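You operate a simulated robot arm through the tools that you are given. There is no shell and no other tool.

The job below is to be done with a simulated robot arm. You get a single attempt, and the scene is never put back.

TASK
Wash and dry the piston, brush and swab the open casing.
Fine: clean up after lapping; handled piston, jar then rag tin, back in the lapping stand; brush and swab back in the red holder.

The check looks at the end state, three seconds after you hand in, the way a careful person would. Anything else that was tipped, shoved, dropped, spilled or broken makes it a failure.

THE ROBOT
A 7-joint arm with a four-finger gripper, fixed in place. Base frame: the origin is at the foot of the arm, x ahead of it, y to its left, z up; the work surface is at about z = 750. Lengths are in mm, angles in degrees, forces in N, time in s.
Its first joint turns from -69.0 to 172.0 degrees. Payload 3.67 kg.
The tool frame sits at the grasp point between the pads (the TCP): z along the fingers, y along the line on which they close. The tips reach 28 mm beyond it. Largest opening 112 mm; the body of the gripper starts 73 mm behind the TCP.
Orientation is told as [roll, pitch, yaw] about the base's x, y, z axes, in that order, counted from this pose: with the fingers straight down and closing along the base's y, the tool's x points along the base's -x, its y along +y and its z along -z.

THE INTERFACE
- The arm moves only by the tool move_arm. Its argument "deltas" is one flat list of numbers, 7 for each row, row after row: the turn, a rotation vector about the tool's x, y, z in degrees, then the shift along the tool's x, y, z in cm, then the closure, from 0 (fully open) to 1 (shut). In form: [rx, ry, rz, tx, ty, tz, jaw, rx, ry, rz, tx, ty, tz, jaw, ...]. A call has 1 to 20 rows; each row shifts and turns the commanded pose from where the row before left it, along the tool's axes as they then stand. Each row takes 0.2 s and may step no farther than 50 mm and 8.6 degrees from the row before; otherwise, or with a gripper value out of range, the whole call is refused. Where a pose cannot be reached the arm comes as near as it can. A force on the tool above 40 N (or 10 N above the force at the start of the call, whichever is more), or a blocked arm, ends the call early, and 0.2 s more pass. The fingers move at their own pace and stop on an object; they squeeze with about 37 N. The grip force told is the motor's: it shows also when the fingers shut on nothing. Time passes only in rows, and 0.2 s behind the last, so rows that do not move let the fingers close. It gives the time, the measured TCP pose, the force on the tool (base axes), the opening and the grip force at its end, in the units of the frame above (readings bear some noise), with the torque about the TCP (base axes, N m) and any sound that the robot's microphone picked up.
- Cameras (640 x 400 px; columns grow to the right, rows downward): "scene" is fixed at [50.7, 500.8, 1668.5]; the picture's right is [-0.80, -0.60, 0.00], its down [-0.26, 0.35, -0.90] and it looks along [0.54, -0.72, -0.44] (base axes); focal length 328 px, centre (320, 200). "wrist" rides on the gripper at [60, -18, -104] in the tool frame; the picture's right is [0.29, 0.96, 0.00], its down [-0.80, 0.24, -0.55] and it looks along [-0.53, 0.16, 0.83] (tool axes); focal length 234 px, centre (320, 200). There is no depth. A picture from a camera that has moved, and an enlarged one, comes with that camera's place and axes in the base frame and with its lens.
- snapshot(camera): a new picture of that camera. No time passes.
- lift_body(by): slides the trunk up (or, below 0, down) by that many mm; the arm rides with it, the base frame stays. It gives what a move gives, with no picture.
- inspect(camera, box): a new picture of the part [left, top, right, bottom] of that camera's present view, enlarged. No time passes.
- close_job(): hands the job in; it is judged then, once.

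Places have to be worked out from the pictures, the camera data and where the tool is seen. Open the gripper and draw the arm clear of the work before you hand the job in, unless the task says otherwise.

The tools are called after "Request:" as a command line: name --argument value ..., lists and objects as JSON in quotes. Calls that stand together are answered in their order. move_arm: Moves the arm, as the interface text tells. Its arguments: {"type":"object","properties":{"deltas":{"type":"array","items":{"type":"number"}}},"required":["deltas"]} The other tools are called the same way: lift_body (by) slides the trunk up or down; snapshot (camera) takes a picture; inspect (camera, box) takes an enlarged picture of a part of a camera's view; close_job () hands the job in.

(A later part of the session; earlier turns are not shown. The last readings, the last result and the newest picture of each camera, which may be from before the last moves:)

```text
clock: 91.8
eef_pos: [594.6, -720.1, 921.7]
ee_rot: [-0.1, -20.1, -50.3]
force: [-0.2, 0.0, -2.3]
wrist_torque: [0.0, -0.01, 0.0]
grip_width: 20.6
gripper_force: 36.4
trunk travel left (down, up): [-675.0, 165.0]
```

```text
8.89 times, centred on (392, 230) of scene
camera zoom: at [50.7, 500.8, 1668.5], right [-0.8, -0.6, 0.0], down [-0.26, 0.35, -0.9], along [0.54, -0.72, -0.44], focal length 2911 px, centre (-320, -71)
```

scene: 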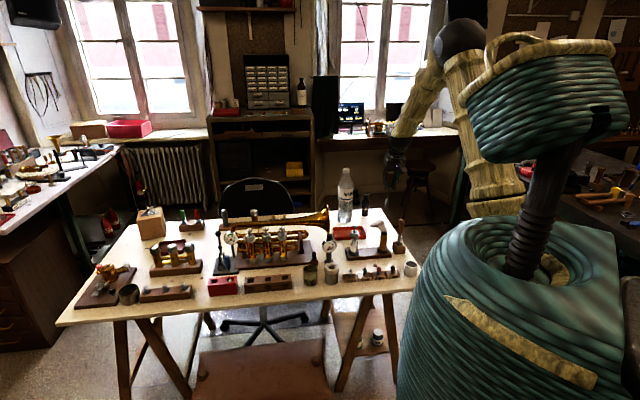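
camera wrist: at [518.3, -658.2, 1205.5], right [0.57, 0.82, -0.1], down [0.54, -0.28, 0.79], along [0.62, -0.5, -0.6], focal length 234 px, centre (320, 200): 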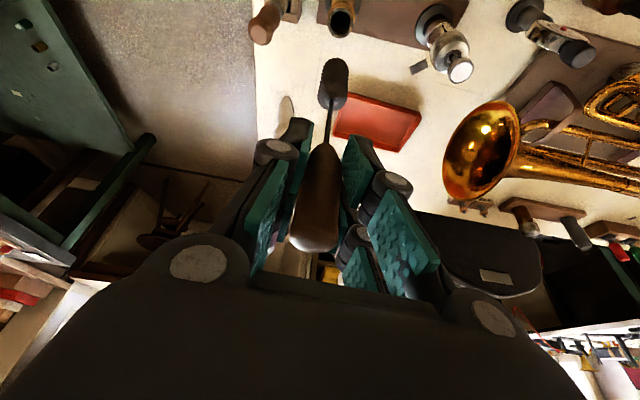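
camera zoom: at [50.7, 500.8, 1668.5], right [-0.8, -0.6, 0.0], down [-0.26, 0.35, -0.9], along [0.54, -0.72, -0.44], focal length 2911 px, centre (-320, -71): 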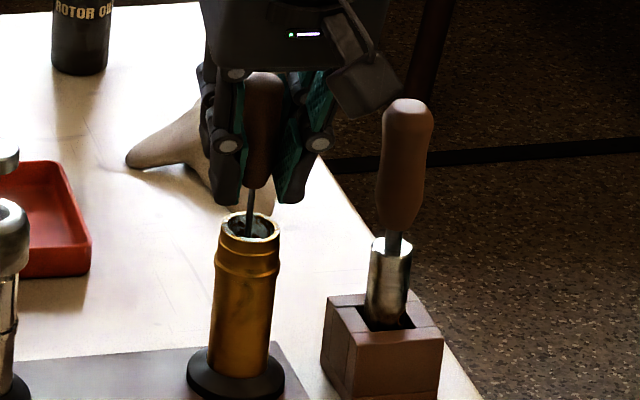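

The rim has turned to clean brass. I'll do another set of strokes a little deeper to cover the bottom, then lift out to inspect.

Request:
move_arm --deltas '[0, 0, 0, 0.103, 0, 0.282, 1, 0, 0, 0, 0.103, 0, 0.282, 1, 2, 0, 5.5, -0.684, 0, -1.879, 1, 2, 0, 5.5, -0.684, 0, -1.879, 1, -2, 0, -5.5, 0.684, 0, 1.879, 1, -2, 0, -5.5, 0.684, 0, 1.879, 1, 2, 0, 5.5, -0.684, 0, -1.879, 1, 2, 0, 5.5, -0.684, 0, -1.879, 1, -2, 0, -5.5, 0.684, 0, 1.879, 1, -2, 0, -5.5, 0.684, 0, 1.879, 1, 2, 0, 5.5, -0.684, 0, -1.879, 1, 2, 0, 5.5, -0.684, 0, -1.879, 1, -2, 0, -5.5, 0.684, 0, 1.879, 1, -2, 0, -5.5, 0.684, 0, 1.879, 1, 0, 0, 0, 0, 0, 0, 1]'

Request:
inspect --camera "wrist" --box '[270, 20, 390, 140]'

```text
clock: 95.0
eef_pos: [594.7, -726.3, 911.0]
ee_rot: [0.3, -19.8, -50.3]
force: [0.2, -1.1, -3.3]
wrist_torque: [0.05, 0.0, 0.01]
grip_width: 20.6
gripper_force: 37.0
trunk travel left (down, up): [-675.0, 165.0]
```

```text
3.33 times, centred on (330, 80) of wrist
camera zoom: at [522.5, -665.8, 988.2], right [0.56, 0.82, -0.09], down [0.54, -0.28, 0.79], along [0.62, -0.5, -0.6], focal length 781 px, centre (287, 600)
```

zoom: 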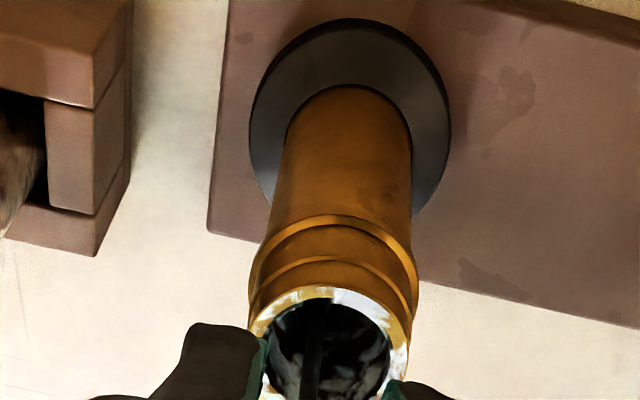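

The reading shows the TCP about 5 mm off from where the strokes should end; I'll hold still and re-read before moving on.

Request:
move_arm --deltas '[0, 0, 0, 0, 0, 0, 1, 0, 0, 0, 0, 0, 0, 1]'

Request:
inspect --camera "scene" --box '[374, 208, 410, 253]'

```text
clock: 95.6
eef_pos: [594.8, -723.8, 914.0]
ee_rot: [0.2, -20.1, -50.4]
force: [-0.5, -0.4, 2.1]
wrist_torque: [0.03, -0.02, 0.01]
grip_width: 20.6
gripper_force: 37.1
trunk travel left (down, up): [-675.0, 165.0]
```

```text
8.89 times, centred on (392, 230) of scene
camera zoom: at [50.7, 500.8, 1668.5], right [-0.8, -0.6, 0.0], down [-0.26, 0.35, -0.9], along [0.54, -0.72, -0.44], focal length 2911 px, centre (-320, -71)
```

zoom: 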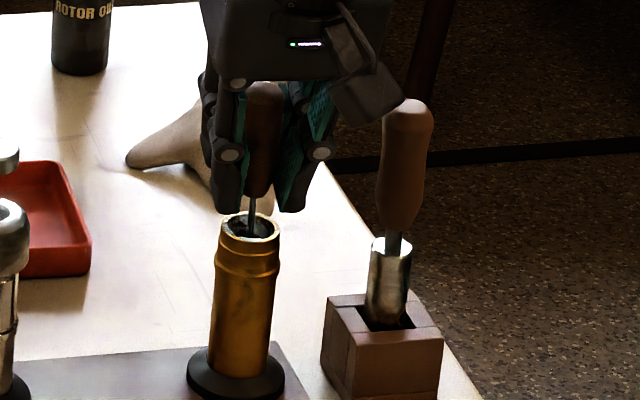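

It has settled — just lag from the fast strokes. I'll now withdraw the brush straight up and inspect the bore.

Request:
move_arm --deltas '[0, 0, 0, -0.513, 0, -1.41, 1, 0, 0, 0, -0.513, 0, -1.41, 1, 0, 0, 0, -0.684, 0, -1.879, 1, 0, 0, 0, -0.684, 0, -1.879, 1, 0, 0, 0, -0.684, 0, -1.879, 1, 0, 0, 0, -0.684, 0, -1.879, 1, 0, 0, 0, -0.684, 0, -1.879, 1, 0, 0, 0, 0, 0, 0, 1]'

Request:
inspect --camera "wrist" --box '[290, 0, 390, 100]'

Request:
inspect --camera "scene" --box '[378, 208, 406, 253]'

```text
clock: 97.4
eef_pos: [596.7, -722.6, 1043.2]
ee_rot: [0.2, -19.9, -50.3]
force: [0.6, 0.2, -0.9]
wrist_torque: [0.0, -0.01, 0.05]
grip_width: 20.5
gripper_force: 37.0
trunk travel left (down, up): [-675.0, 165.0]
```

```text
4.00 times, centred on (340, 50) of wrist
camera zoom: at [521.9, -662.8, 1118.8], right [0.56, 0.82, -0.1], down [0.54, -0.28, 0.79], along [0.62, -0.5, -0.6], focal length 937 px, centre (240, 800)
```

zoom: 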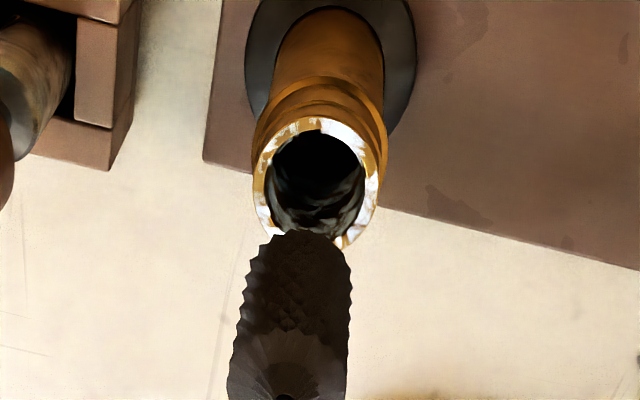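

```text
8.89 times, centred on (392, 230) of scene
camera zoom: at [50.7, 500.8, 1668.5], right [-0.8, -0.6, 0.0], down [-0.26, 0.35, -0.9], along [0.54, -0.72, -0.44], focal length 2911 px, centre (-320, -71)
```

zoom: 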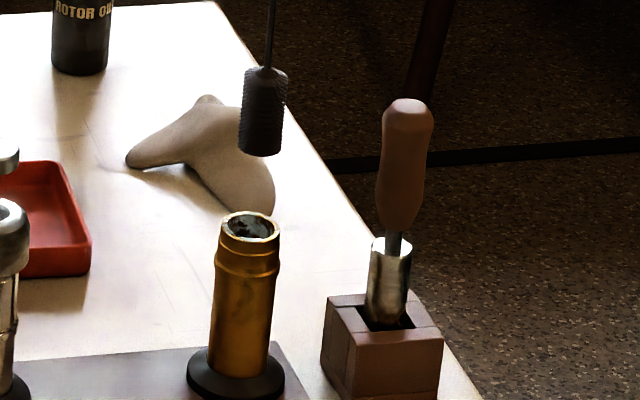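

The bore now has the brushed, loosened look, ready for the swab. I'll take the brush back: rise, rotate back, and travel to above the red holder.

Request:
move_arm --deltas '[0, 0, 0, -1.026, 0, -2.819, 1, 0, 0, 0, -1.026, 0, -2.819, 1, 0, 0, 0, -1.026, 0, -2.819, 1, -2.624, 0, -7.133, 0, 0, 0, 1, -2.624, 0, -7.133, 0, 0, 0, 1, -2.624, 0, -7.133, 0, 0, 0, 1, -2.624, 0, -7.133, 0, 0, 0, 1, -2.624, 0, -7.133, 0, 0, 0, 1, -2.624, 0, -7.133, 0, 0, 0, 1, 0, 0, 0, 0, 0, 0, 1]'

Request:
move_arm --deltas '[0, 0, 0, -1.865, 3.788, 0.679, 1, 0, 0, 0, -1.865, 3.788, 0.679, 1, 0, 0, 0, -1.865, 3.788, 0.679, 1, 0, 0, 0, -1.865, 3.788, 0.679, 1, 0, 0, 0, -1.865, 3.788, 0.679, 1, 0, 0, 0, -1.865, 3.788, 0.679, 1, 0, 0, 0, -1.865, 3.788, 0.679, 1, 0, 0, 0, -1.865, 3.788, 0.679, 1, 0, 0, 0, -1.865, 3.788, 0.679, 1, 0, 0, 0, -1.865, 3.788, 0.679, 1, 0, 0, 0, -1.865, 3.788, 0.679, 1, 0, 0, 0, -1.865, 3.788, 0.679, 1, 0, 0, 0, -1.865, 3.788, 0.679, 1, 0, 0, 0, -1.865, 3.788, 0.679, 1, 0, 0, 0, -1.865, 3.788, 0.679, 1, 0, 0, 0, -1.865, 3.788, 0.679, 1, 0, 0, 0, -1.865, 3.788, 0.679, 1, 0, 0, 0, -1.865, 3.788, 0.679, 1, 0, 0, 0, 0, 0, 0, 1, 0, 0, 0, 0, 0, 0, 1]'

Request:
inspect --camera "wrist" --box '[250, 0, 410, 140]'

Request:
inspect --camera "scene" --box '[190, 200, 260, 290]'

```text
clock: 99.6
eef_pos: [595.6, -721.8, 1132.9]
ee_rot: [0.2, -20.2, -4.7]
force: [-1.1, 0.6, -1.4]
wrist_torque: [0.02, 0.0, 0.0]
grip_width: 21.1
gripper_force: 37.1
trunk travel left (down, up): [-675.0, 165.0]
```

```text
clock: 103.8
eef_pos: [1006.8, -70.9, 1135.5]
ee_rot: [0.1, -20.1, -4.7]
force: [-0.5, -0.2, -0.6]
wrist_torque: [-0.02, 0.01, -0.02]
grip_width: 20.5
gripper_force: 36.7
trunk travel left (down, up): [-675.0, 165.0]
```

```text
2.86 times, centred on (330, 70) of wrist
camera zoom: at [913.6, -79.8, 1211.3], right [-0.19, 0.98, -0.1], down [0.58, 0.19, 0.79], along [0.79, 0.1, -0.6], focal length 669 px, centre (291, 571)
```

zoom: 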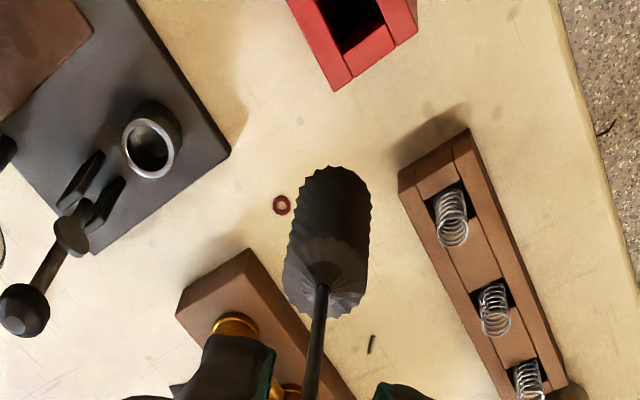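

```text
4.44 times, centred on (225, 245) of scene
camera zoom: at [50.7, 500.8, 1668.5], right [-0.8, -0.6, 0.0], down [-0.26, 0.35, -0.9], along [0.54, -0.72, -0.44], focal length 1455 px, centre (742, 0)
```

zoom: 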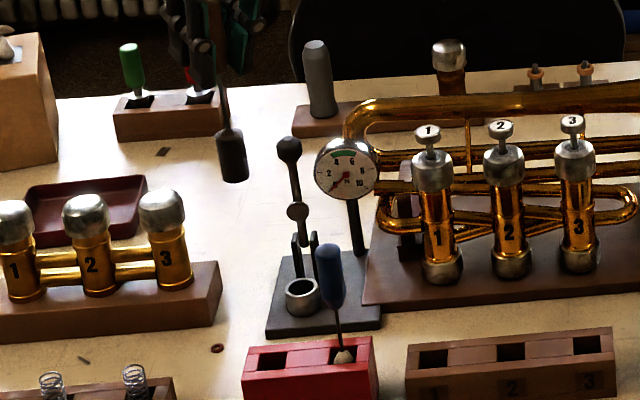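

I'll lower over the brush's well to bring the head near the box top, then measure and align.

Request:
move_arm --deltas '[0, 0, 0, 1.368, 0, 3.759, 1, 0, 0, 0, 1.368, 0, 3.759, 1, 0, 0, 0, 1.368, 0, 3.759, 1, 0, 0, 0, 1.197, 0, 3.289, 1, 0, 0, 0, 0, 0, 0, 1, 0, 0, 0, 0, 0, 0, 1]'

Request:
inspect --camera "wrist" --box '[290, 0, 390, 100]'

Request:
inspect --camera "scene" --box '[200, 245, 240, 290]'

```text
clock: 105.2
eef_pos: [1008.0, -72.1, 977.7]
ee_rot: [0.2, -20.1, -4.8]
force: [0.5, 0.3, -0.4]
wrist_torque: [0.01, 0.01, -0.03]
grip_width: 20.5
gripper_force: 37.1
trunk travel left (down, up): [-675.0, 165.0]
```

```text
4.00 times, centred on (340, 50) of wrist
camera zoom: at [914.5, -80.6, 1055.9], right [-0.19, 0.98, -0.1], down [0.58, 0.19, 0.79], along [0.79, 0.1, -0.6], focal length 937 px, centre (240, 800)
```

zoom: 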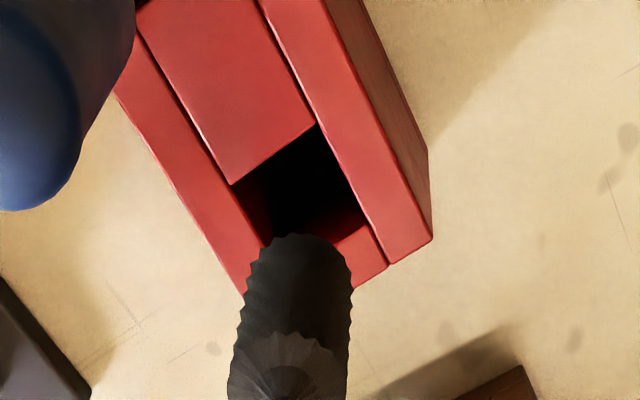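

```text
8.89 times, centred on (220, 268) of scene
camera zoom: at [50.7, 500.8, 1668.5], right [-0.8, -0.6, 0.0], down [-0.26, 0.35, -0.9], along [0.54, -0.72, -0.44], focal length 2911 px, centre (1209, -400)
```

zoom: 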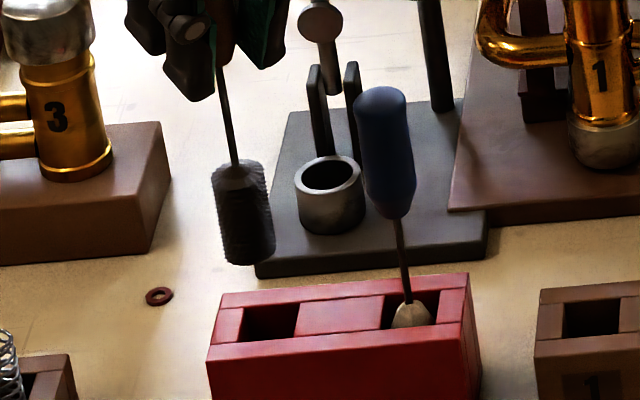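

Well centre ≈ (1006.4,-72.7) at z≈810; head bottom ≈ (1007.5,-70,849). I'll shift about 3 mm and lower to just at the box top.

Request:
move_arm --deltas '[0, 0, 0, 0.08, -0.28, -0.03, 1, 0, 0, 0, 0.513, 0, 1.41, 1, 0, 0, 0, 0.513, 0, 1.41, 1, 0, 0, 0, 0, 0, 0, 1, 0, 0, 0, 0, 0, 0, 1]'

Request:
inspect --camera "wrist" --box '[290, 0, 390, 100]'

Request:
inspect --camera "scene" --box '[200, 245, 240, 290]'

```text
clock: 106.4
eef_pos: [1006.5, -73.5, 949.8]
ee_rot: [0.2, -20.1, -4.8]
force: [-0.8, -0.4, -0.6]
wrist_torque: [0.0, 0.01, 0.02]
grip_width: 20.7
gripper_force: 37.0
trunk travel left (down, up): [-675.0, 165.0]
```

```text
4.00 times, centred on (340, 50) of wrist
camera zoom: at [912.3, -82.9, 1027.2], right [-0.19, 0.98, -0.1], down [0.58, 0.19, 0.8], along [0.79, 0.1, -0.6], focal length 937 px, centre (240, 800)
```

zoom: 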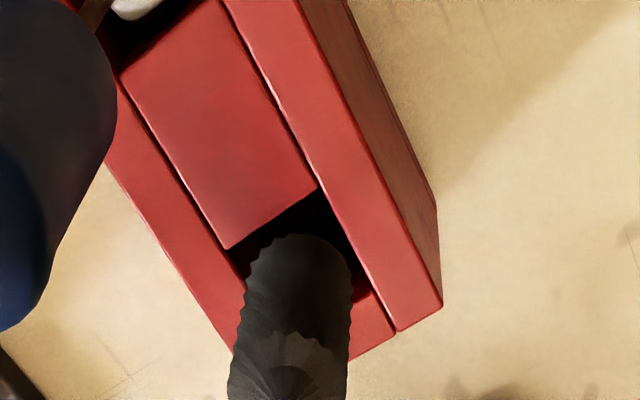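

```text
8.89 times, centred on (220, 268) of scene
camera zoom: at [50.7, 500.8, 1668.5], right [-0.8, -0.6, 0.0], down [-0.26, 0.35, -0.9], along [0.54, -0.72, -0.44], focal length 2911 px, centre (1209, -400)
```

zoom: 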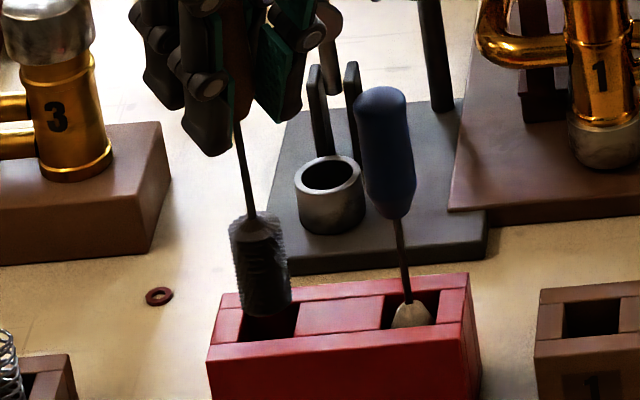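

Head bottom ≈ (1005.9,-72.6,819), well ≈ (1007,-73). I'll make a ~1 mm correction and start lowering into the well with force checks.

Request:
move_arm --deltas '[0, 0, 0, -0.126, -0.04, 0.046, 1, 0, 0, 0, 0.274, 0, 0.752, 1, 0, 0, 0, 0.274, 0, 0.752, 1, 0, 0, 0, 0.274, 0, 0.752, 1, 0, 0, 0, 0, 0, 0, 1]'

Request:
inspect --camera "wrist" --box '[270, 0, 390, 120]'

Request:
inspect --camera "scene" --box '[200, 245, 240, 290]'

```text
clock: 107.6
eef_pos: [1007.8, -73.8, 927.7]
ee_rot: [0.1, -20.1, -4.8]
force: [-1.0, 0.0, -0.2]
wrist_torque: [0.0, 0.0, -0.03]
grip_width: 20.6
gripper_force: 37.3
trunk travel left (down, up): [-675.0, 165.0]
```

```text
3.33 times, centred on (330, 60) of wrist
camera zoom: at [913.3, -83.4, 1003.6], right [-0.19, 0.98, -0.1], down [0.58, 0.19, 0.8], along [0.8, 0.1, -0.6], focal length 781 px, centre (287, 667)
```

zoom: 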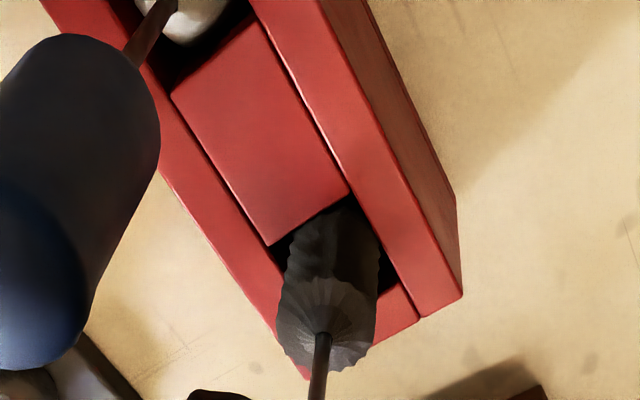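

```text
8.89 times, centred on (220, 268) of scene
camera zoom: at [50.7, 500.8, 1668.5], right [-0.8, -0.6, 0.0], down [-0.26, 0.35, -0.9], along [0.54, -0.72, -0.44], focal length 2911 px, centre (1209, -400)
```

zoom: 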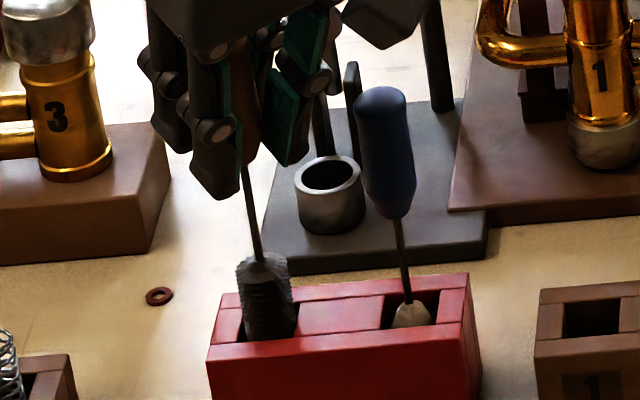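

The head is inside the well with no force. I'll continue lowering to the original height (TCP ≈ 892).

Request:
move_arm --deltas '[0, 0, 0, 0.274, 0, 0.752, 1, 0, 0, 0, 0.274, 0, 0.752, 1, 0, 0, 0, 0.274, 0, 0.752, 1, 0, 0, 0, 0.205, 0, 0.564, 1, 0, 0, 0, 0, 0, 0, 1]'

Request:
inspect --camera "wrist" --box '[230, 20, 410, 200]'

Request:
inspect --camera "scene" --box '[200, 235, 250, 290]'

```text
clock: 108.8
eef_pos: [1008.4, -73.2, 897.9]
ee_rot: [0.3, -20.1, -4.8]
force: [0.9, -0.1, -1.3]
wrist_torque: [-0.01, 0.02, 0.0]
grip_width: 21.1
gripper_force: 36.8
trunk travel left (down, up): [-675.0, 165.0]
```

```text
2.22 times, centred on (320, 110) of wrist
camera zoom: at [913.9, -83.2, 973.6], right [-0.19, 0.98, -0.1], down [0.58, 0.19, 0.8], along [0.8, 0.1, -0.6], focal length 520 px, centre (320, 400)
```

zoom: 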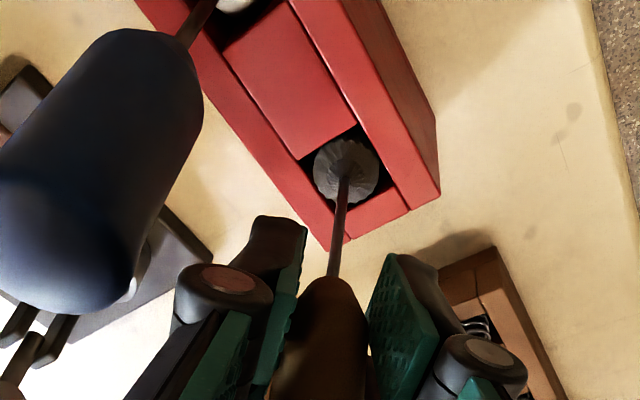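

```text
7.27 times, centred on (225, 262) of scene
camera zoom: at [50.7, 500.8, 1668.5], right [-0.8, -0.6, 0.0], down [-0.26, 0.35, -0.9], along [0.54, -0.72, -0.44], focal length 2382 px, centre (1011, -254)
```

zoom: 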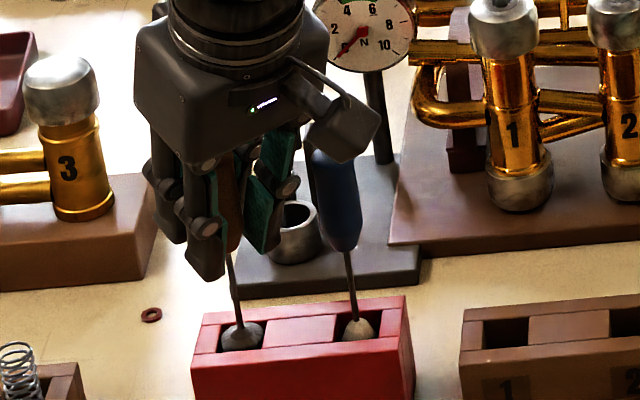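

Almost seated (about 5 mm above the original height). I'll lower in 2 mm steps to feel the floor.

Request:
move_arm --deltas '[0, 0, 0, 0.068, 0, 0.188, 1, 0, 0, 0, 0.068, 0, 0.188, 1, 0, 0, 0, 0, 0, 0, 1]'

```text
clock: 109.6
eef_pos: [1007.9, -74.6, 892.0]
ee_rot: [0.1, -20.1, -4.8]
force: [-0.4, 1.1, -1.0]
wrist_torque: [0.01, 0.01, 0.01]
grip_width: 20.6
gripper_force: 37.0
trunk travel left (down, up): [-675.0, 165.0]
```

Request:
move_arm --deltas '[0, 0, 0, 0.034, 0, 0.094, 1, 0, 0, 0, 0.034, 0, 0.094, 1, 0, 0, 0, 0, 0, 0, 1]'

```text
clock: 110.4
eef_pos: [1007.3, -72.7, 892.7]
ee_rot: [0.2, -20.1, -4.8]
force: [0.0, 0.4, 2.1]
wrist_torque: [0.01, 0.02, 0.01]
grip_width: 20.7
gripper_force: 37.5
trunk travel left (down, up): [-675.0, 165.0]
```

The force turned to +2 N, so the brush rests on the floor of its well. I'll open just enough (about 42 mm) and check before rising.

Request:
move_arm --deltas '[0, 0, 0, 0, 0, 0, 0.75, 0, 0, 0, 0, 0, 0, 0.65, 0, 0, 0, 0, 0, 0, 0.62, 0, 0, 0, 0, 0, 0, 0.62]'

Request:
inspect --camera "wrist" --box '[210, 20, 430, 260]'

Request:
inspect --camera "scene" --box '[200, 235, 250, 290]'

```text
clock: 111.4
eef_pos: [1007.2, -73.0, 891.3]
ee_rot: [0.2, -20.2, -4.9]
force: [-0.3, -0.2, 0.5]
wrist_torque: [0.01, 0.01, -0.03]
grip_width: 42.7
gripper_force: 0.0
trunk travel left (down, up): [-675.0, 165.0]
```

```text
1.67 times, centred on (320, 140) of wrist
camera zoom: at [914.0, -83.0, 967.6], right [-0.19, 0.98, -0.1], down [0.58, 0.19, 0.8], along [0.8, 0.1, -0.6], focal length 390 px, centre (320, 300)
```

zoom: 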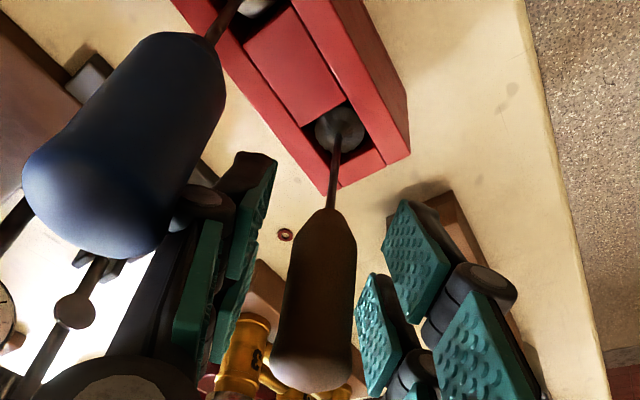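

```text
7.27 times, centred on (225, 262) of scene
camera zoom: at [50.7, 500.8, 1668.5], right [-0.8, -0.6, 0.0], down [-0.26, 0.35, -0.9], along [0.54, -0.72, -0.44], focal length 2382 px, centre (1011, -254)
```

zoom: 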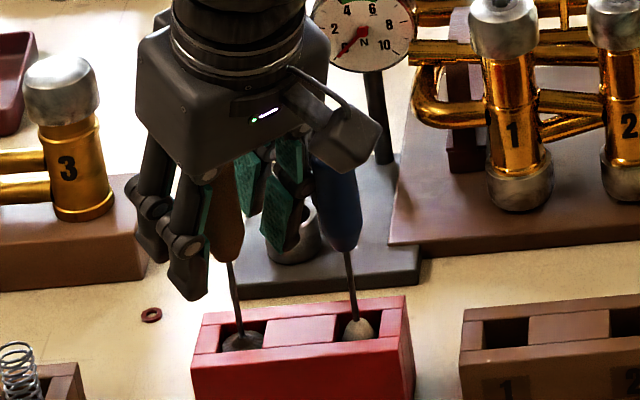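

The brush is back standing in its well. I'll rise clear and move above the swab handle at about (963.3,-117.2).

Request:
move_arm --deltas '[0, 0, 0, -1.163, 0, -3.195, 0.62, 0, 0, 0, -1.163, 0, -3.195, 0.62, 0, 0, 0, -1.163, 0, -3.195, 0.62, 0, 0, 0, 1.888, -2.374, -0.687, 0.55, 0, 0, 0, 1.888, -2.374, -0.687, 0.55, 0, 0, 0, 0, 0, 0, 0.55, 0, 0, 0, 0, 0, 0, 0.55]'

Request:
inspect --camera "wrist" --box '[230, 0, 410, 180]'

Request:
inspect --camera "scene" --box '[200, 225, 260, 290]'

```text
clock: 113.0
eef_pos: [963.1, -117.7, 993.6]
ee_rot: [0.2, -20.1, -4.8]
force: [-0.5, -0.1, 0.1]
wrist_torque: [0.02, -0.02, 0.0]
grip_width: 50.5
gripper_force: 0.0
trunk travel left (down, up): [-675.0, 165.0]
```

```text
2.22 times, centred on (320, 90) of wrist
camera zoom: at [869.3, -127.7, 1069.4], right [-0.19, 0.98, -0.1], down [0.58, 0.19, 0.8], along [0.8, 0.1, -0.6], focal length 520 px, centre (320, 444)
```

zoom: 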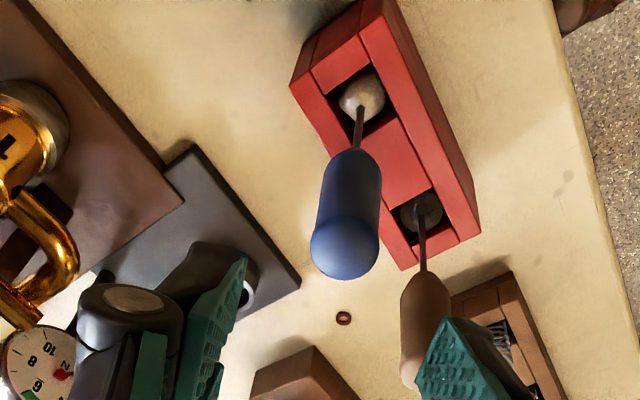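

```text
6.15 times, centred on (230, 258) of scene
camera zoom: at [50.7, 500.8, 1668.5], right [-0.8, -0.6, 0.0], down [-0.26, 0.35, -0.9], along [0.54, -0.72, -0.44], focal length 2015 px, centre (874, -154)
```

zoom: 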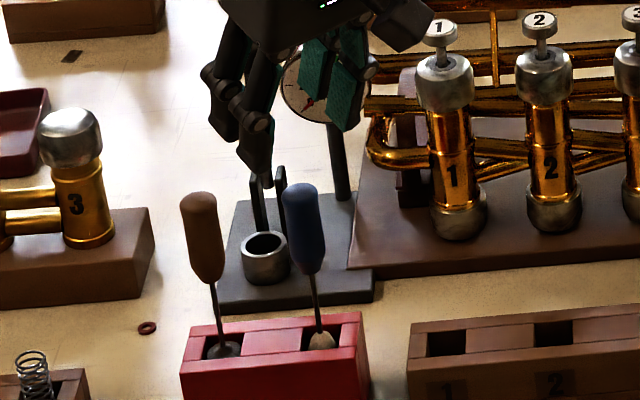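

Both tools stand upright; the swab handle is centred under the gripper. I'll lower vertically around it.

Request:
move_arm --deltas '[0, 0, 0, 0.864, 0.01, 2.373, 0.55, 0, 0, 0, 0.864, 0.01, 2.373, 0.55, 0, 0, 0, 0.864, 0.01, 2.373, 0.55, 0, 0, 0, 0.864, 0.01, 2.373, 0.55, 0, 0, 0, 0, 0, 0, 0.55, 0, 0, 0, 0, 0, 0, 0.55]'

Request:
inspect --camera "wrist" --box '[210, 20, 430, 260]'

Request:
inspect --camera "scene" --box '[200, 225, 260, 290]'

```text
clock: 114.4
eef_pos: [964.8, -115.8, 890.9]
ee_rot: [0.2, -20.1, -4.8]
force: [-0.3, 0.0, -0.2]
wrist_torque: [0.01, -0.02, 0.01]
grip_width: 50.5
gripper_force: 0.2
trunk travel left (down, up): [-675.0, 165.0]
```

```text
1.67 times, centred on (320, 140) of wrist
camera zoom: at [870.7, -126.7, 968.2], right [-0.19, 0.98, -0.1], down [0.58, 0.19, 0.8], along [0.79, 0.1, -0.6], focal length 390 px, centre (320, 300)
```

zoom: 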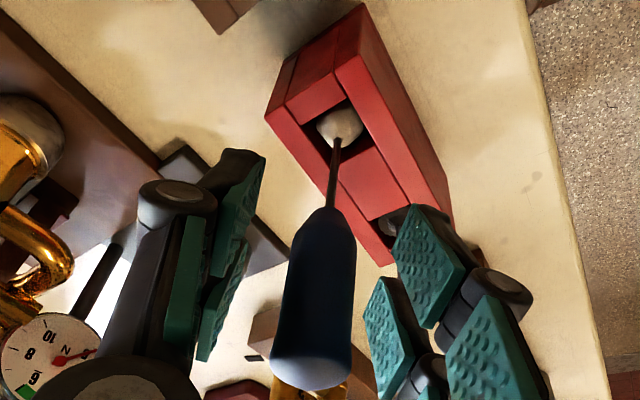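

```text
6.15 times, centred on (230, 258) of scene
camera zoom: at [50.7, 500.8, 1668.5], right [-0.8, -0.6, 0.0], down [-0.26, 0.35, -0.9], along [0.54, -0.72, -0.44], focal length 2015 px, centre (874, -154)
```

zoom: 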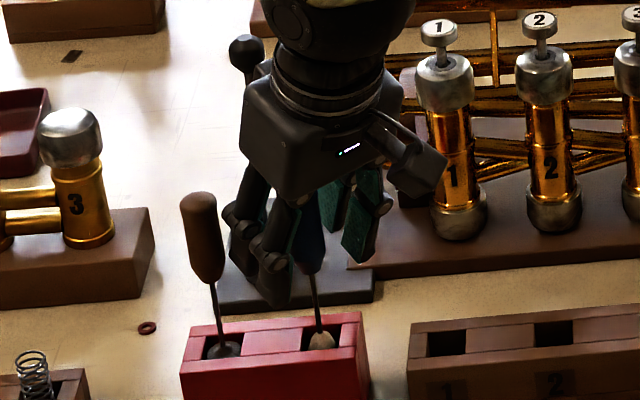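

The swab handle is between the pads and the brush is clear. I'll close on it.

Request:
move_arm --deltas '[0, 0, 0, 0, 0, 0, 0.65, 0, 0, 0, 0, 0, 0, 0.75, 0, 0, 0, 0, 0, 0, 0.9, 0, 0, 0, 0, 0, 0, 1, 0, 0, 0, 0, 0, 0, 1]'

Request:
move_arm --deltas '[0, 0, 0, -0.173, 0, -0.469, 1, 0, 0, 0, -0.345, 0, -0.939, 1, 0, 0, 0, -0.518, 0, -1.408, 1, 0, 0, 0, -0.691, 0, -1.877, 1, 0, 0, 0, 0, 0, 0, 1]'

Request:
inspect --camera "scene" --box '[200, 225, 260, 290]'

Request:
inspect --camera "wrist" --box '[230, 0, 410, 180]'

```text
clock: 115.6
eef_pos: [963.5, -115.8, 891.3]
ee_rot: [0.2, -20.1, -4.9]
force: [-0.1, 0.2, 0.6]
wrist_torque: [0.03, -0.02, 0.02]
grip_width: 20.6
gripper_force: 37.4
trunk travel left (down, up): [-675.0, 165.0]
```

```text
clock: 116.8
eef_pos: [964.5, -117.8, 941.3]
ee_rot: [0.2, -20.1, -4.9]
force: [-0.7, 0.4, -0.5]
wrist_torque: [0.04, 0.02, 0.0]
grip_width: 20.8
gripper_force: 36.5
trunk travel left (down, up): [-675.0, 165.0]
```

```text
6.15 times, centred on (230, 258) of scene
camera zoom: at [50.7, 500.8, 1668.5], right [-0.8, -0.6, 0.0], down [-0.26, 0.35, -0.9], along [0.54, -0.72, -0.44], focal length 2015 px, centre (874, -154)
```

zoom: 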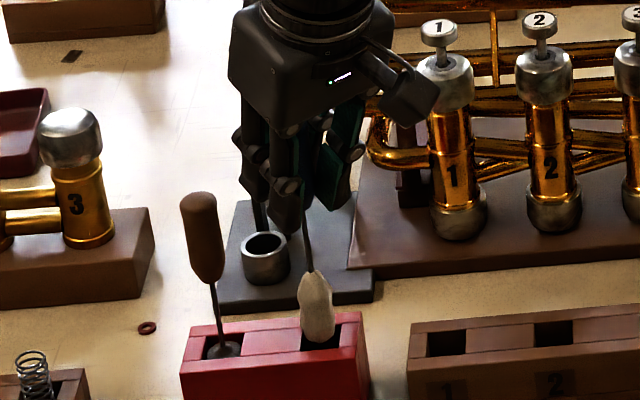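

```text
2.22 times, centred on (320, 90) of wrist
camera zoom: at [870.6, -126.9, 1017.7], right [-0.19, 0.98, -0.1], down [0.58, 0.19, 0.79], along [0.79, 0.1, -0.6], focal length 520 px, centre (320, 444)
```

zoom: 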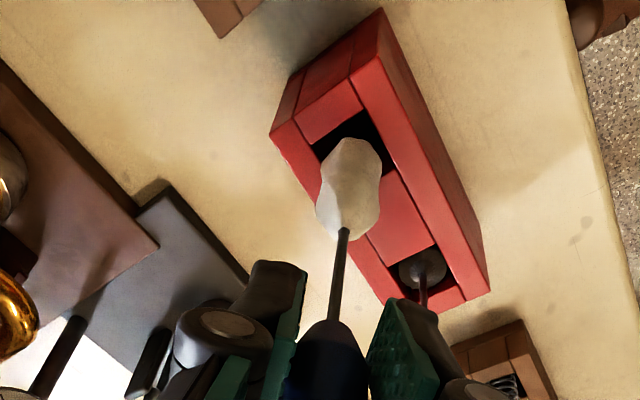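

The swab comes out cleanly and the brush stays put. I'll lift it high and carry it to above the casing as before.

Request:
move_arm --deltas '[0, 0, 0, -1.312, 0, -3.566, 1, 0, 0, 0, -1.312, 0, -3.566, 1, 0, 0, 0, -1.312, 0, -3.566, 1, 0, 0, 0, -1.312, 0, -3.566, 1, 0, 0, 0, -1.312, 0, -3.566, 1, 0, 0, 0, 0, 0, 0, 1]'

Request:
move_arm --deltas '[0, 0, 0, 1.754, -3.722, -0.638, 1, 0, 0, 0, 1.754, -3.722, -0.638, 1, 0, 0, 0, 1.754, -3.722, -0.638, 1, 0, 0, 0, 1.754, -3.722, -0.638, 1, 0, 0, 0, 1.754, -3.722, -0.638, 1, 0, 0, 0, 1.754, -3.722, -0.638, 1, 0, 0, 0, 1.754, -3.722, -0.638, 1, 0, 0, 0, 1.754, -3.722, -0.638, 1, 0, 0, 0, 1.754, -3.722, -0.638, 1, 0, 0, 0, 1.754, -3.722, -0.638, 1, 0, 0, 0, 1.754, -3.722, -0.638, 1, 0, 0, 0, 1.754, -3.722, -0.638, 1, 0, 0, 0, 1.754, -3.722, -0.638, 1, 0, 0, 0, 1.754, -3.722, -0.638, 1, 0, 0, 0, 1.754, -3.722, -0.638, 1, 0, 0, 0, 1.754, -3.722, -0.638, 1, 0, 0, 0, 1.754, -3.722, -0.638, 1, 0, 0, 0, 0, 0, 0, 1]'

Request:
move_arm --deltas '[2.624, 0, 7.133, 0, 0, 0, 1, 2.624, 0, 7.133, 0, 0, 0, 1, 2.624, 0, 7.133, 0, 0, 0, 1, 2.624, 0, 7.133, 0, 0, 0, 1, 2.624, 0, 7.133, 0, 0, 0, 1, 2.624, 0, 7.133, 0, 0, 0, 1, 0, 0, 0, 0, 0, 0, 1, 0, 0, 0, 0, 0, 0, 1]'

Request:
inspect --camera "wrist" --box '[270, 0, 400, 110]'

Request:
inspect --camera "scene" --box '[360, 160, 420, 260]'

```text
clock: 118.2
eef_pos: [964.6, -118.8, 1132.0]
ee_rot: [0.2, -19.9, -4.8]
force: [0.4, -0.3, 1.0]
wrist_torque: [0.0, 0.02, 0.0]
grip_width: 20.5
gripper_force: 37.6
trunk travel left (down, up): [-675.0, 165.0]
```

```text
clock: 122.0
eef_pos: [596.2, -723.1, 1128.3]
ee_rot: [0.3, -19.9, -4.8]
force: [0.1, 0.1, -0.5]
wrist_torque: [0.02, -0.01, 0.01]
grip_width: 20.4
gripper_force: 37.1
trunk travel left (down, up): [-675.0, 165.0]
```

```text
clock: 123.8
eef_pos: [596.0, -721.9, 1129.4]
ee_rot: [0.1, -20.0, -50.4]
force: [0.6, 0.3, -0.2]
wrist_torque: [-0.03, -0.03, -0.02]
grip_width: 20.6
gripper_force: 37.2
trunk travel left (down, up): [-675.0, 165.0]
```

```text
3.64 times, centred on (335, 55) of wrist
camera zoom: at [523.3, -661.7, 1206.1], right [0.56, 0.82, -0.1], down [0.54, -0.28, 0.79], along [0.62, -0.5, -0.6], focal length 852 px, centre (266, 727)
```

zoom: 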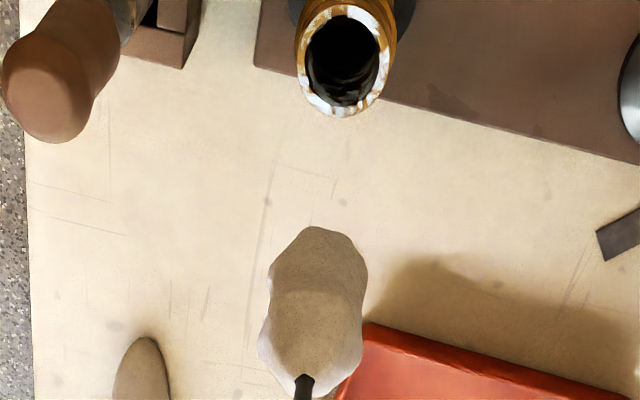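

```text
4.00 times, centred on (390, 210) of scene
camera zoom: at [50.7, 500.8, 1668.5], right [-0.8, -0.6, 0.0], down [-0.26, 0.35, -0.9], along [0.54, -0.72, -0.44], focal length 1310 px, centre (40, 160)
```

zoom: 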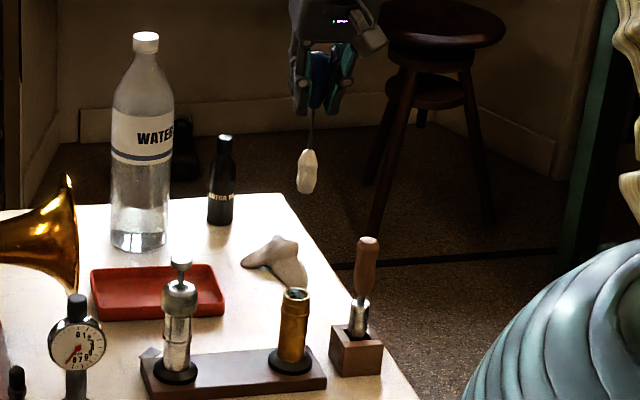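

Swab bottom is about 131 mm below the TCP, like the brush. I'll lower to just above the casing mouth and measure the offset.

Request:
move_arm --deltas '[0, 0, 0, 1.22, 0, 3.35, 1, 0, 0, 0, 1.22, 0, 3.35, 1, 0, 0, 0, 1.22, 0, 3.35, 1, 0, 0, 0, 0, 0, 0, 1, 0, 0, 0, 0, 0, 0, 1]'

Request:
inspect --camera "wrist" --box '[310, 20, 370, 80]'

Request:
inspect --camera "scene" --box '[382, 218, 406, 248]'

```text
clock: 125.0
eef_pos: [596.4, -721.7, 1021.2]
ee_rot: [0.2, -19.9, -50.4]
force: [1.0, -0.1, 0.5]
wrist_torque: [0.01, 0.02, -0.04]
grip_width: 20.7
gripper_force: 36.7
trunk travel left (down, up): [-675.0, 165.0]
```

```text
6.67 times, centred on (340, 50) of wrist
camera zoom: at [522.9, -662.0, 1098.3], right [0.56, 0.82, -0.1], down [0.54, -0.28, 0.79], along [0.62, -0.5, -0.6], focal length 1561 px, centre (187, 1200)
```

zoom: 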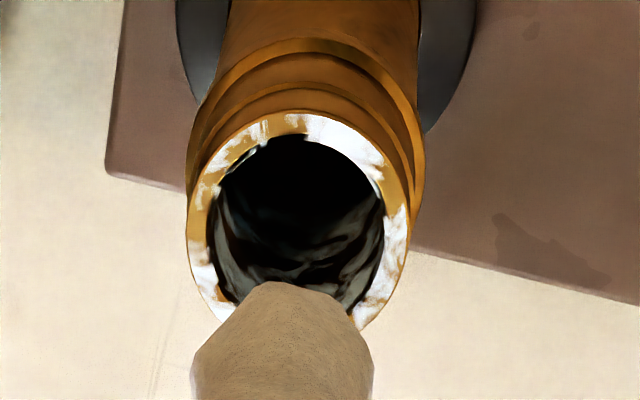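

```text
13.33 times, centred on (394, 233) of scene
camera zoom: at [50.7, 500.8, 1668.5], right [-0.8, -0.6, 0.0], down [-0.26, 0.35, -0.9], along [0.54, -0.72, -0.44], focal length 4366 px, centre (-667, -240)
```

zoom: 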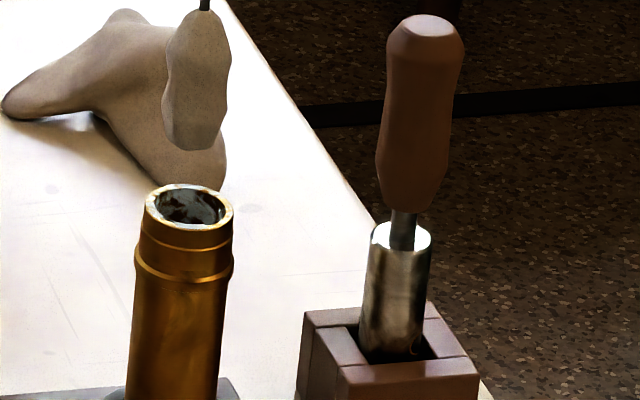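

Swab bottom ≈ (594.4,-719.3,889) versus mouth (593.4,-720.5,863): about 1.2 mm to correct along the closing axis. I'll correct it and lower toward the mouth.

Request:
move_arm --deltas '[0, 0, 0, 0, -0.12, 0, 1, 0, 0, 0, 0.342, 0, 0.94, 1, 0, 0, 0, 0.342, 0, 0.94, 1, 0, 0, 0, 0, 0, 0, 1, 0, 0, 0, 0, 0, 0, 1]'

Request:
inspect --camera "wrist" --box '[310, 20, 370, 80]'

Request:
inspect --camera "scene" --box '[382, 218, 406, 248]'

```text
clock: 126.2
eef_pos: [596.7, -723.1, 1001.0]
ee_rot: [0.1, -20.0, -50.3]
force: [0.7, 0.0, -0.1]
wrist_torque: [-0.03, -0.04, -0.02]
grip_width: 20.5
gripper_force: 36.9
trunk travel left (down, up): [-675.0, 165.0]
```

```text
6.67 times, centred on (340, 50) of wrist
camera zoom: at [522.2, -662.9, 1078.3], right [0.56, 0.82, -0.1], down [0.54, -0.28, 0.79], along [0.62, -0.5, -0.6], focal length 1561 px, centre (187, 1200)
```

zoom: 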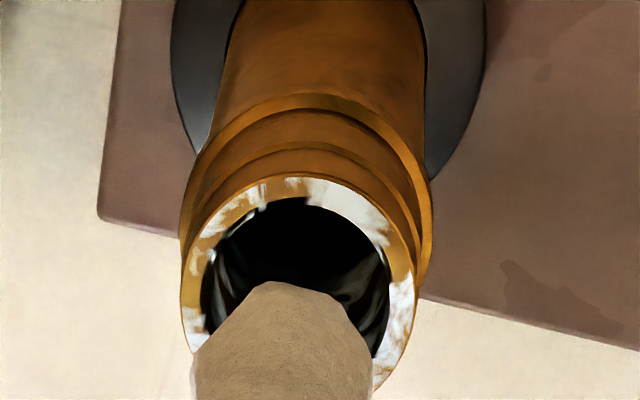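

```text
13.33 times, centred on (394, 233) of scene
camera zoom: at [50.7, 500.8, 1668.5], right [-0.8, -0.6, 0.0], down [-0.26, 0.35, -0.9], along [0.54, -0.72, -0.44], focal length 4366 px, centre (-667, -240)
```

zoom: 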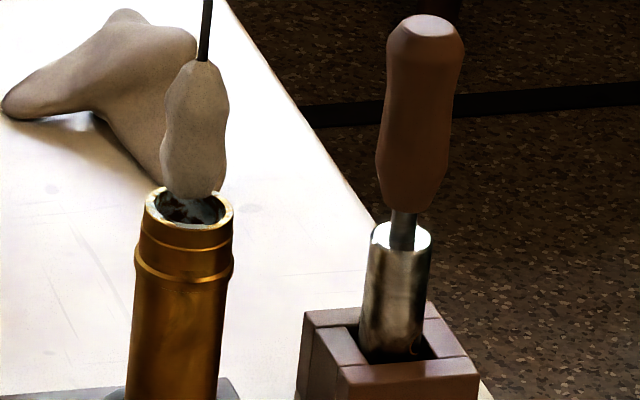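

Aligned with the bore. I'll lower into the mouth in small steps and check.

Request:
move_arm --deltas '[0, 0, 0, 0.205, 0, 0.564, 1, 0, 0, 0, 0.205, 0, 0.564, 1, 0, 0, 0, 0.205, 0, 0.564, 1, 0, 0, 0, 0.205, 0, 0.564, 1, 0, 0, 0, 0, 0, 0, 1]'

Request:
inspect --camera "wrist" --box '[290, 20, 380, 110]'

Request:
inspect --camera "scene" --box '[382, 218, 406, 248]'

```text
clock: 127.4
eef_pos: [594.8, -723.0, 979.1]
ee_rot: [0.0, -20.1, -50.4]
force: [0.3, 0.0, -0.3]
wrist_torque: [0.01, -0.01, 0.01]
grip_width: 20.7
gripper_force: 36.8
trunk travel left (down, up): [-675.0, 165.0]
```

```text
4.44 times, centred on (335, 65) of wrist
camera zoom: at [522.0, -662.9, 1055.1], right [0.56, 0.82, -0.1], down [0.54, -0.28, 0.79], along [0.62, -0.5, -0.6], focal length 1041 px, centre (253, 800)
```

zoom: 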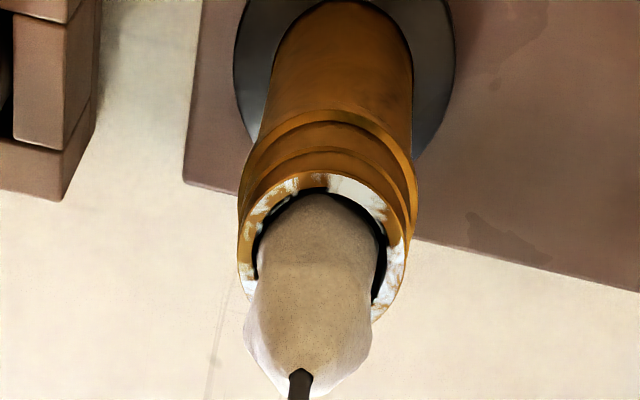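

```text
13.33 times, centred on (394, 233) of scene
camera zoom: at [50.7, 500.8, 1668.5], right [-0.8, -0.6, 0.0], down [-0.26, 0.35, -0.9], along [0.54, -0.72, -0.44], focal length 4366 px, centre (-667, -240)
```

zoom: 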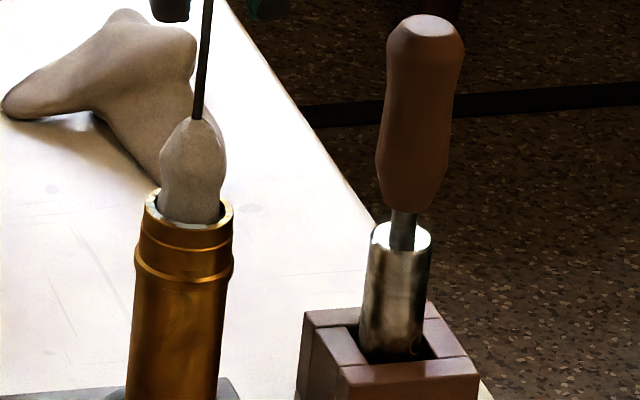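

It goes in freely. I'll push down the whole bore in steps.

Request:
move_arm --deltas '[0, 0, 0, 0.274, 0, 0.752, 1, 0, 0, 0, 0.274, 0, 0.752, 1, 0, 0, 0, 0.274, 0, 0.752, 1, 0, 0, 0, 0.274, 0, 0.752, 1, 0, 0, 0, 0.274, 0, 0.752, 1, 0, 0, 0, 0.274, 0, 0.752, 1, 0, 0, 0, 0.274, 0, 0.752, 1, 0, 0, 0, 0, 0, 0, 1, 0, 0, 0, 0, 0, 0, 1]'

Request:
inspect --camera "wrist" --box '[270, 20, 390, 140]'

Request:
inspect --camera "scene" --box '[374, 208, 410, 253]'

```text
clock: 129.4
eef_pos: [595.1, -724.4, 921.9]
ee_rot: [0.0, -19.9, -50.4]
force: [0.6, 0.4, -0.5]
wrist_torque: [-0.01, 0.0, -0.01]
grip_width: 20.4
gripper_force: 37.1
trunk travel left (down, up): [-675.0, 165.0]
```

```text
3.33 times, centred on (330, 80) of wrist
camera zoom: at [522.4, -663.6, 999.1], right [0.56, 0.82, -0.1], down [0.54, -0.28, 0.79], along [0.62, -0.5, -0.6], focal length 781 px, centre (287, 600)
```

zoom: 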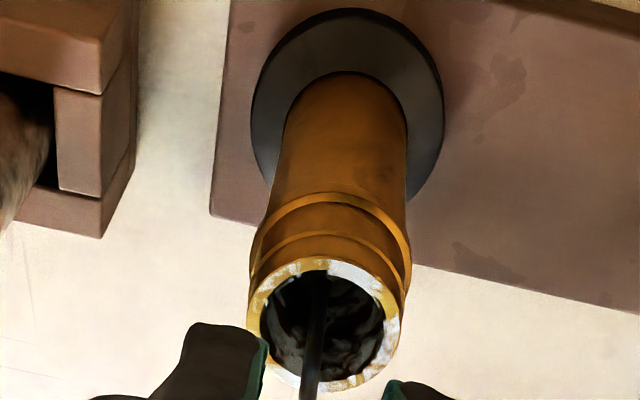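

```text
8.89 times, centred on (392, 230) of scene
camera zoom: at [50.7, 500.8, 1668.5], right [-0.8, -0.6, 0.0], down [-0.26, 0.35, -0.9], along [0.54, -0.72, -0.44], focal length 2911 px, centre (-320, -71)
```

zoom: 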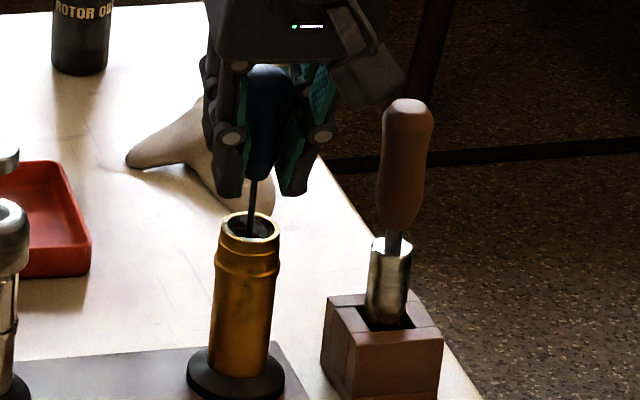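

The rim is clearing up. I'll do full swabbing strokes with twist.

Request:
move_arm --deltas '[0, 0, 0, 0.103, 0, 0.282, 1, 2, 0, 5.5, -0.479, 0, -1.316, 1, -2, 0, -5.5, -0.479, 0, -1.316, 1, 2, 0, 5.5, -0.479, 0, -1.316, 1, -2, 0, -5.5, 0.479, 0, 1.316, 1, 2, 0, 5.5, 0.479, 0, 1.316, 1, -2, 0, -5.5, 0.479, 0, 1.316, 1, 2, 0, 5.5, -0.479, 0, -1.316, 1, -2, 0, -5.5, -0.479, 0, -1.316, 1, 2, 0, 5.5, -0.479, 0, -1.316, 1, -2, 0, -5.5, 0.479, 0, 1.316, 1, 2, 0, 5.5, 0.479, 0, 1.316, 1, -2, 0, -5.5, 0.479, 0, 1.316, 1, 2, 0, 5.5, -0.479, 0, -1.316, 1, -2, 0, -5.5, -0.479, 0, -1.316, 1, 2, 0, 5.5, -0.479, 0, -1.316, 1, -2, 0, -5.5, 0.479, 0, 1.316, 1, 2, 0, 5.5, 0.479, 0, 1.316, 1, -2, 0, -5.5, 0.479, 0, 1.316, 1, 0, 0, 0, 0, 0, 0, 1]'

Request:
inspect --camera "wrist" --box '[270, 20, 390, 140]'

Request:
inspect --camera "scene" --box '[374, 208, 410, 253]'

```text
clock: 133.6
eef_pos: [597.2, -722.2, 919.2]
ee_rot: [0.1, -19.9, -50.3]
force: [-0.6, 0.4, -2.1]
wrist_torque: [-0.02, 0.01, -0.02]
grip_width: 20.5
gripper_force: 37.0
trunk travel left (down, up): [-675.0, 165.0]
```

```text
3.33 times, centred on (330, 80) of wrist
camera zoom: at [523.9, -662.8, 995.2], right [0.56, 0.82, -0.1], down [0.54, -0.28, 0.79], along [0.62, -0.5, -0.6], focal length 781 px, centre (287, 600)
```

zoom: 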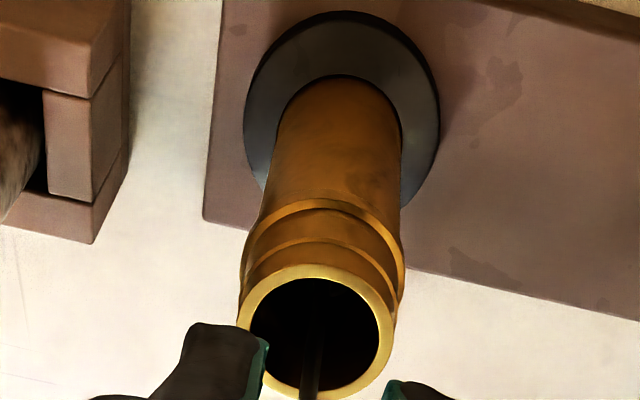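

```text
8.89 times, centred on (392, 230) of scene
camera zoom: at [50.7, 500.8, 1668.5], right [-0.8, -0.6, 0.0], down [-0.26, 0.35, -0.9], along [0.54, -0.72, -0.44], focal length 2911 px, centre (-320, -71)
```

zoom: 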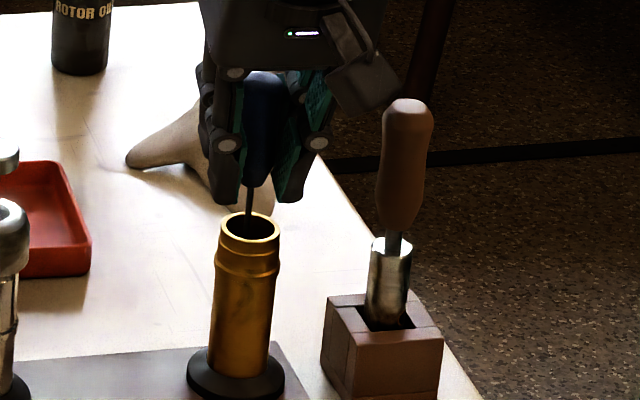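

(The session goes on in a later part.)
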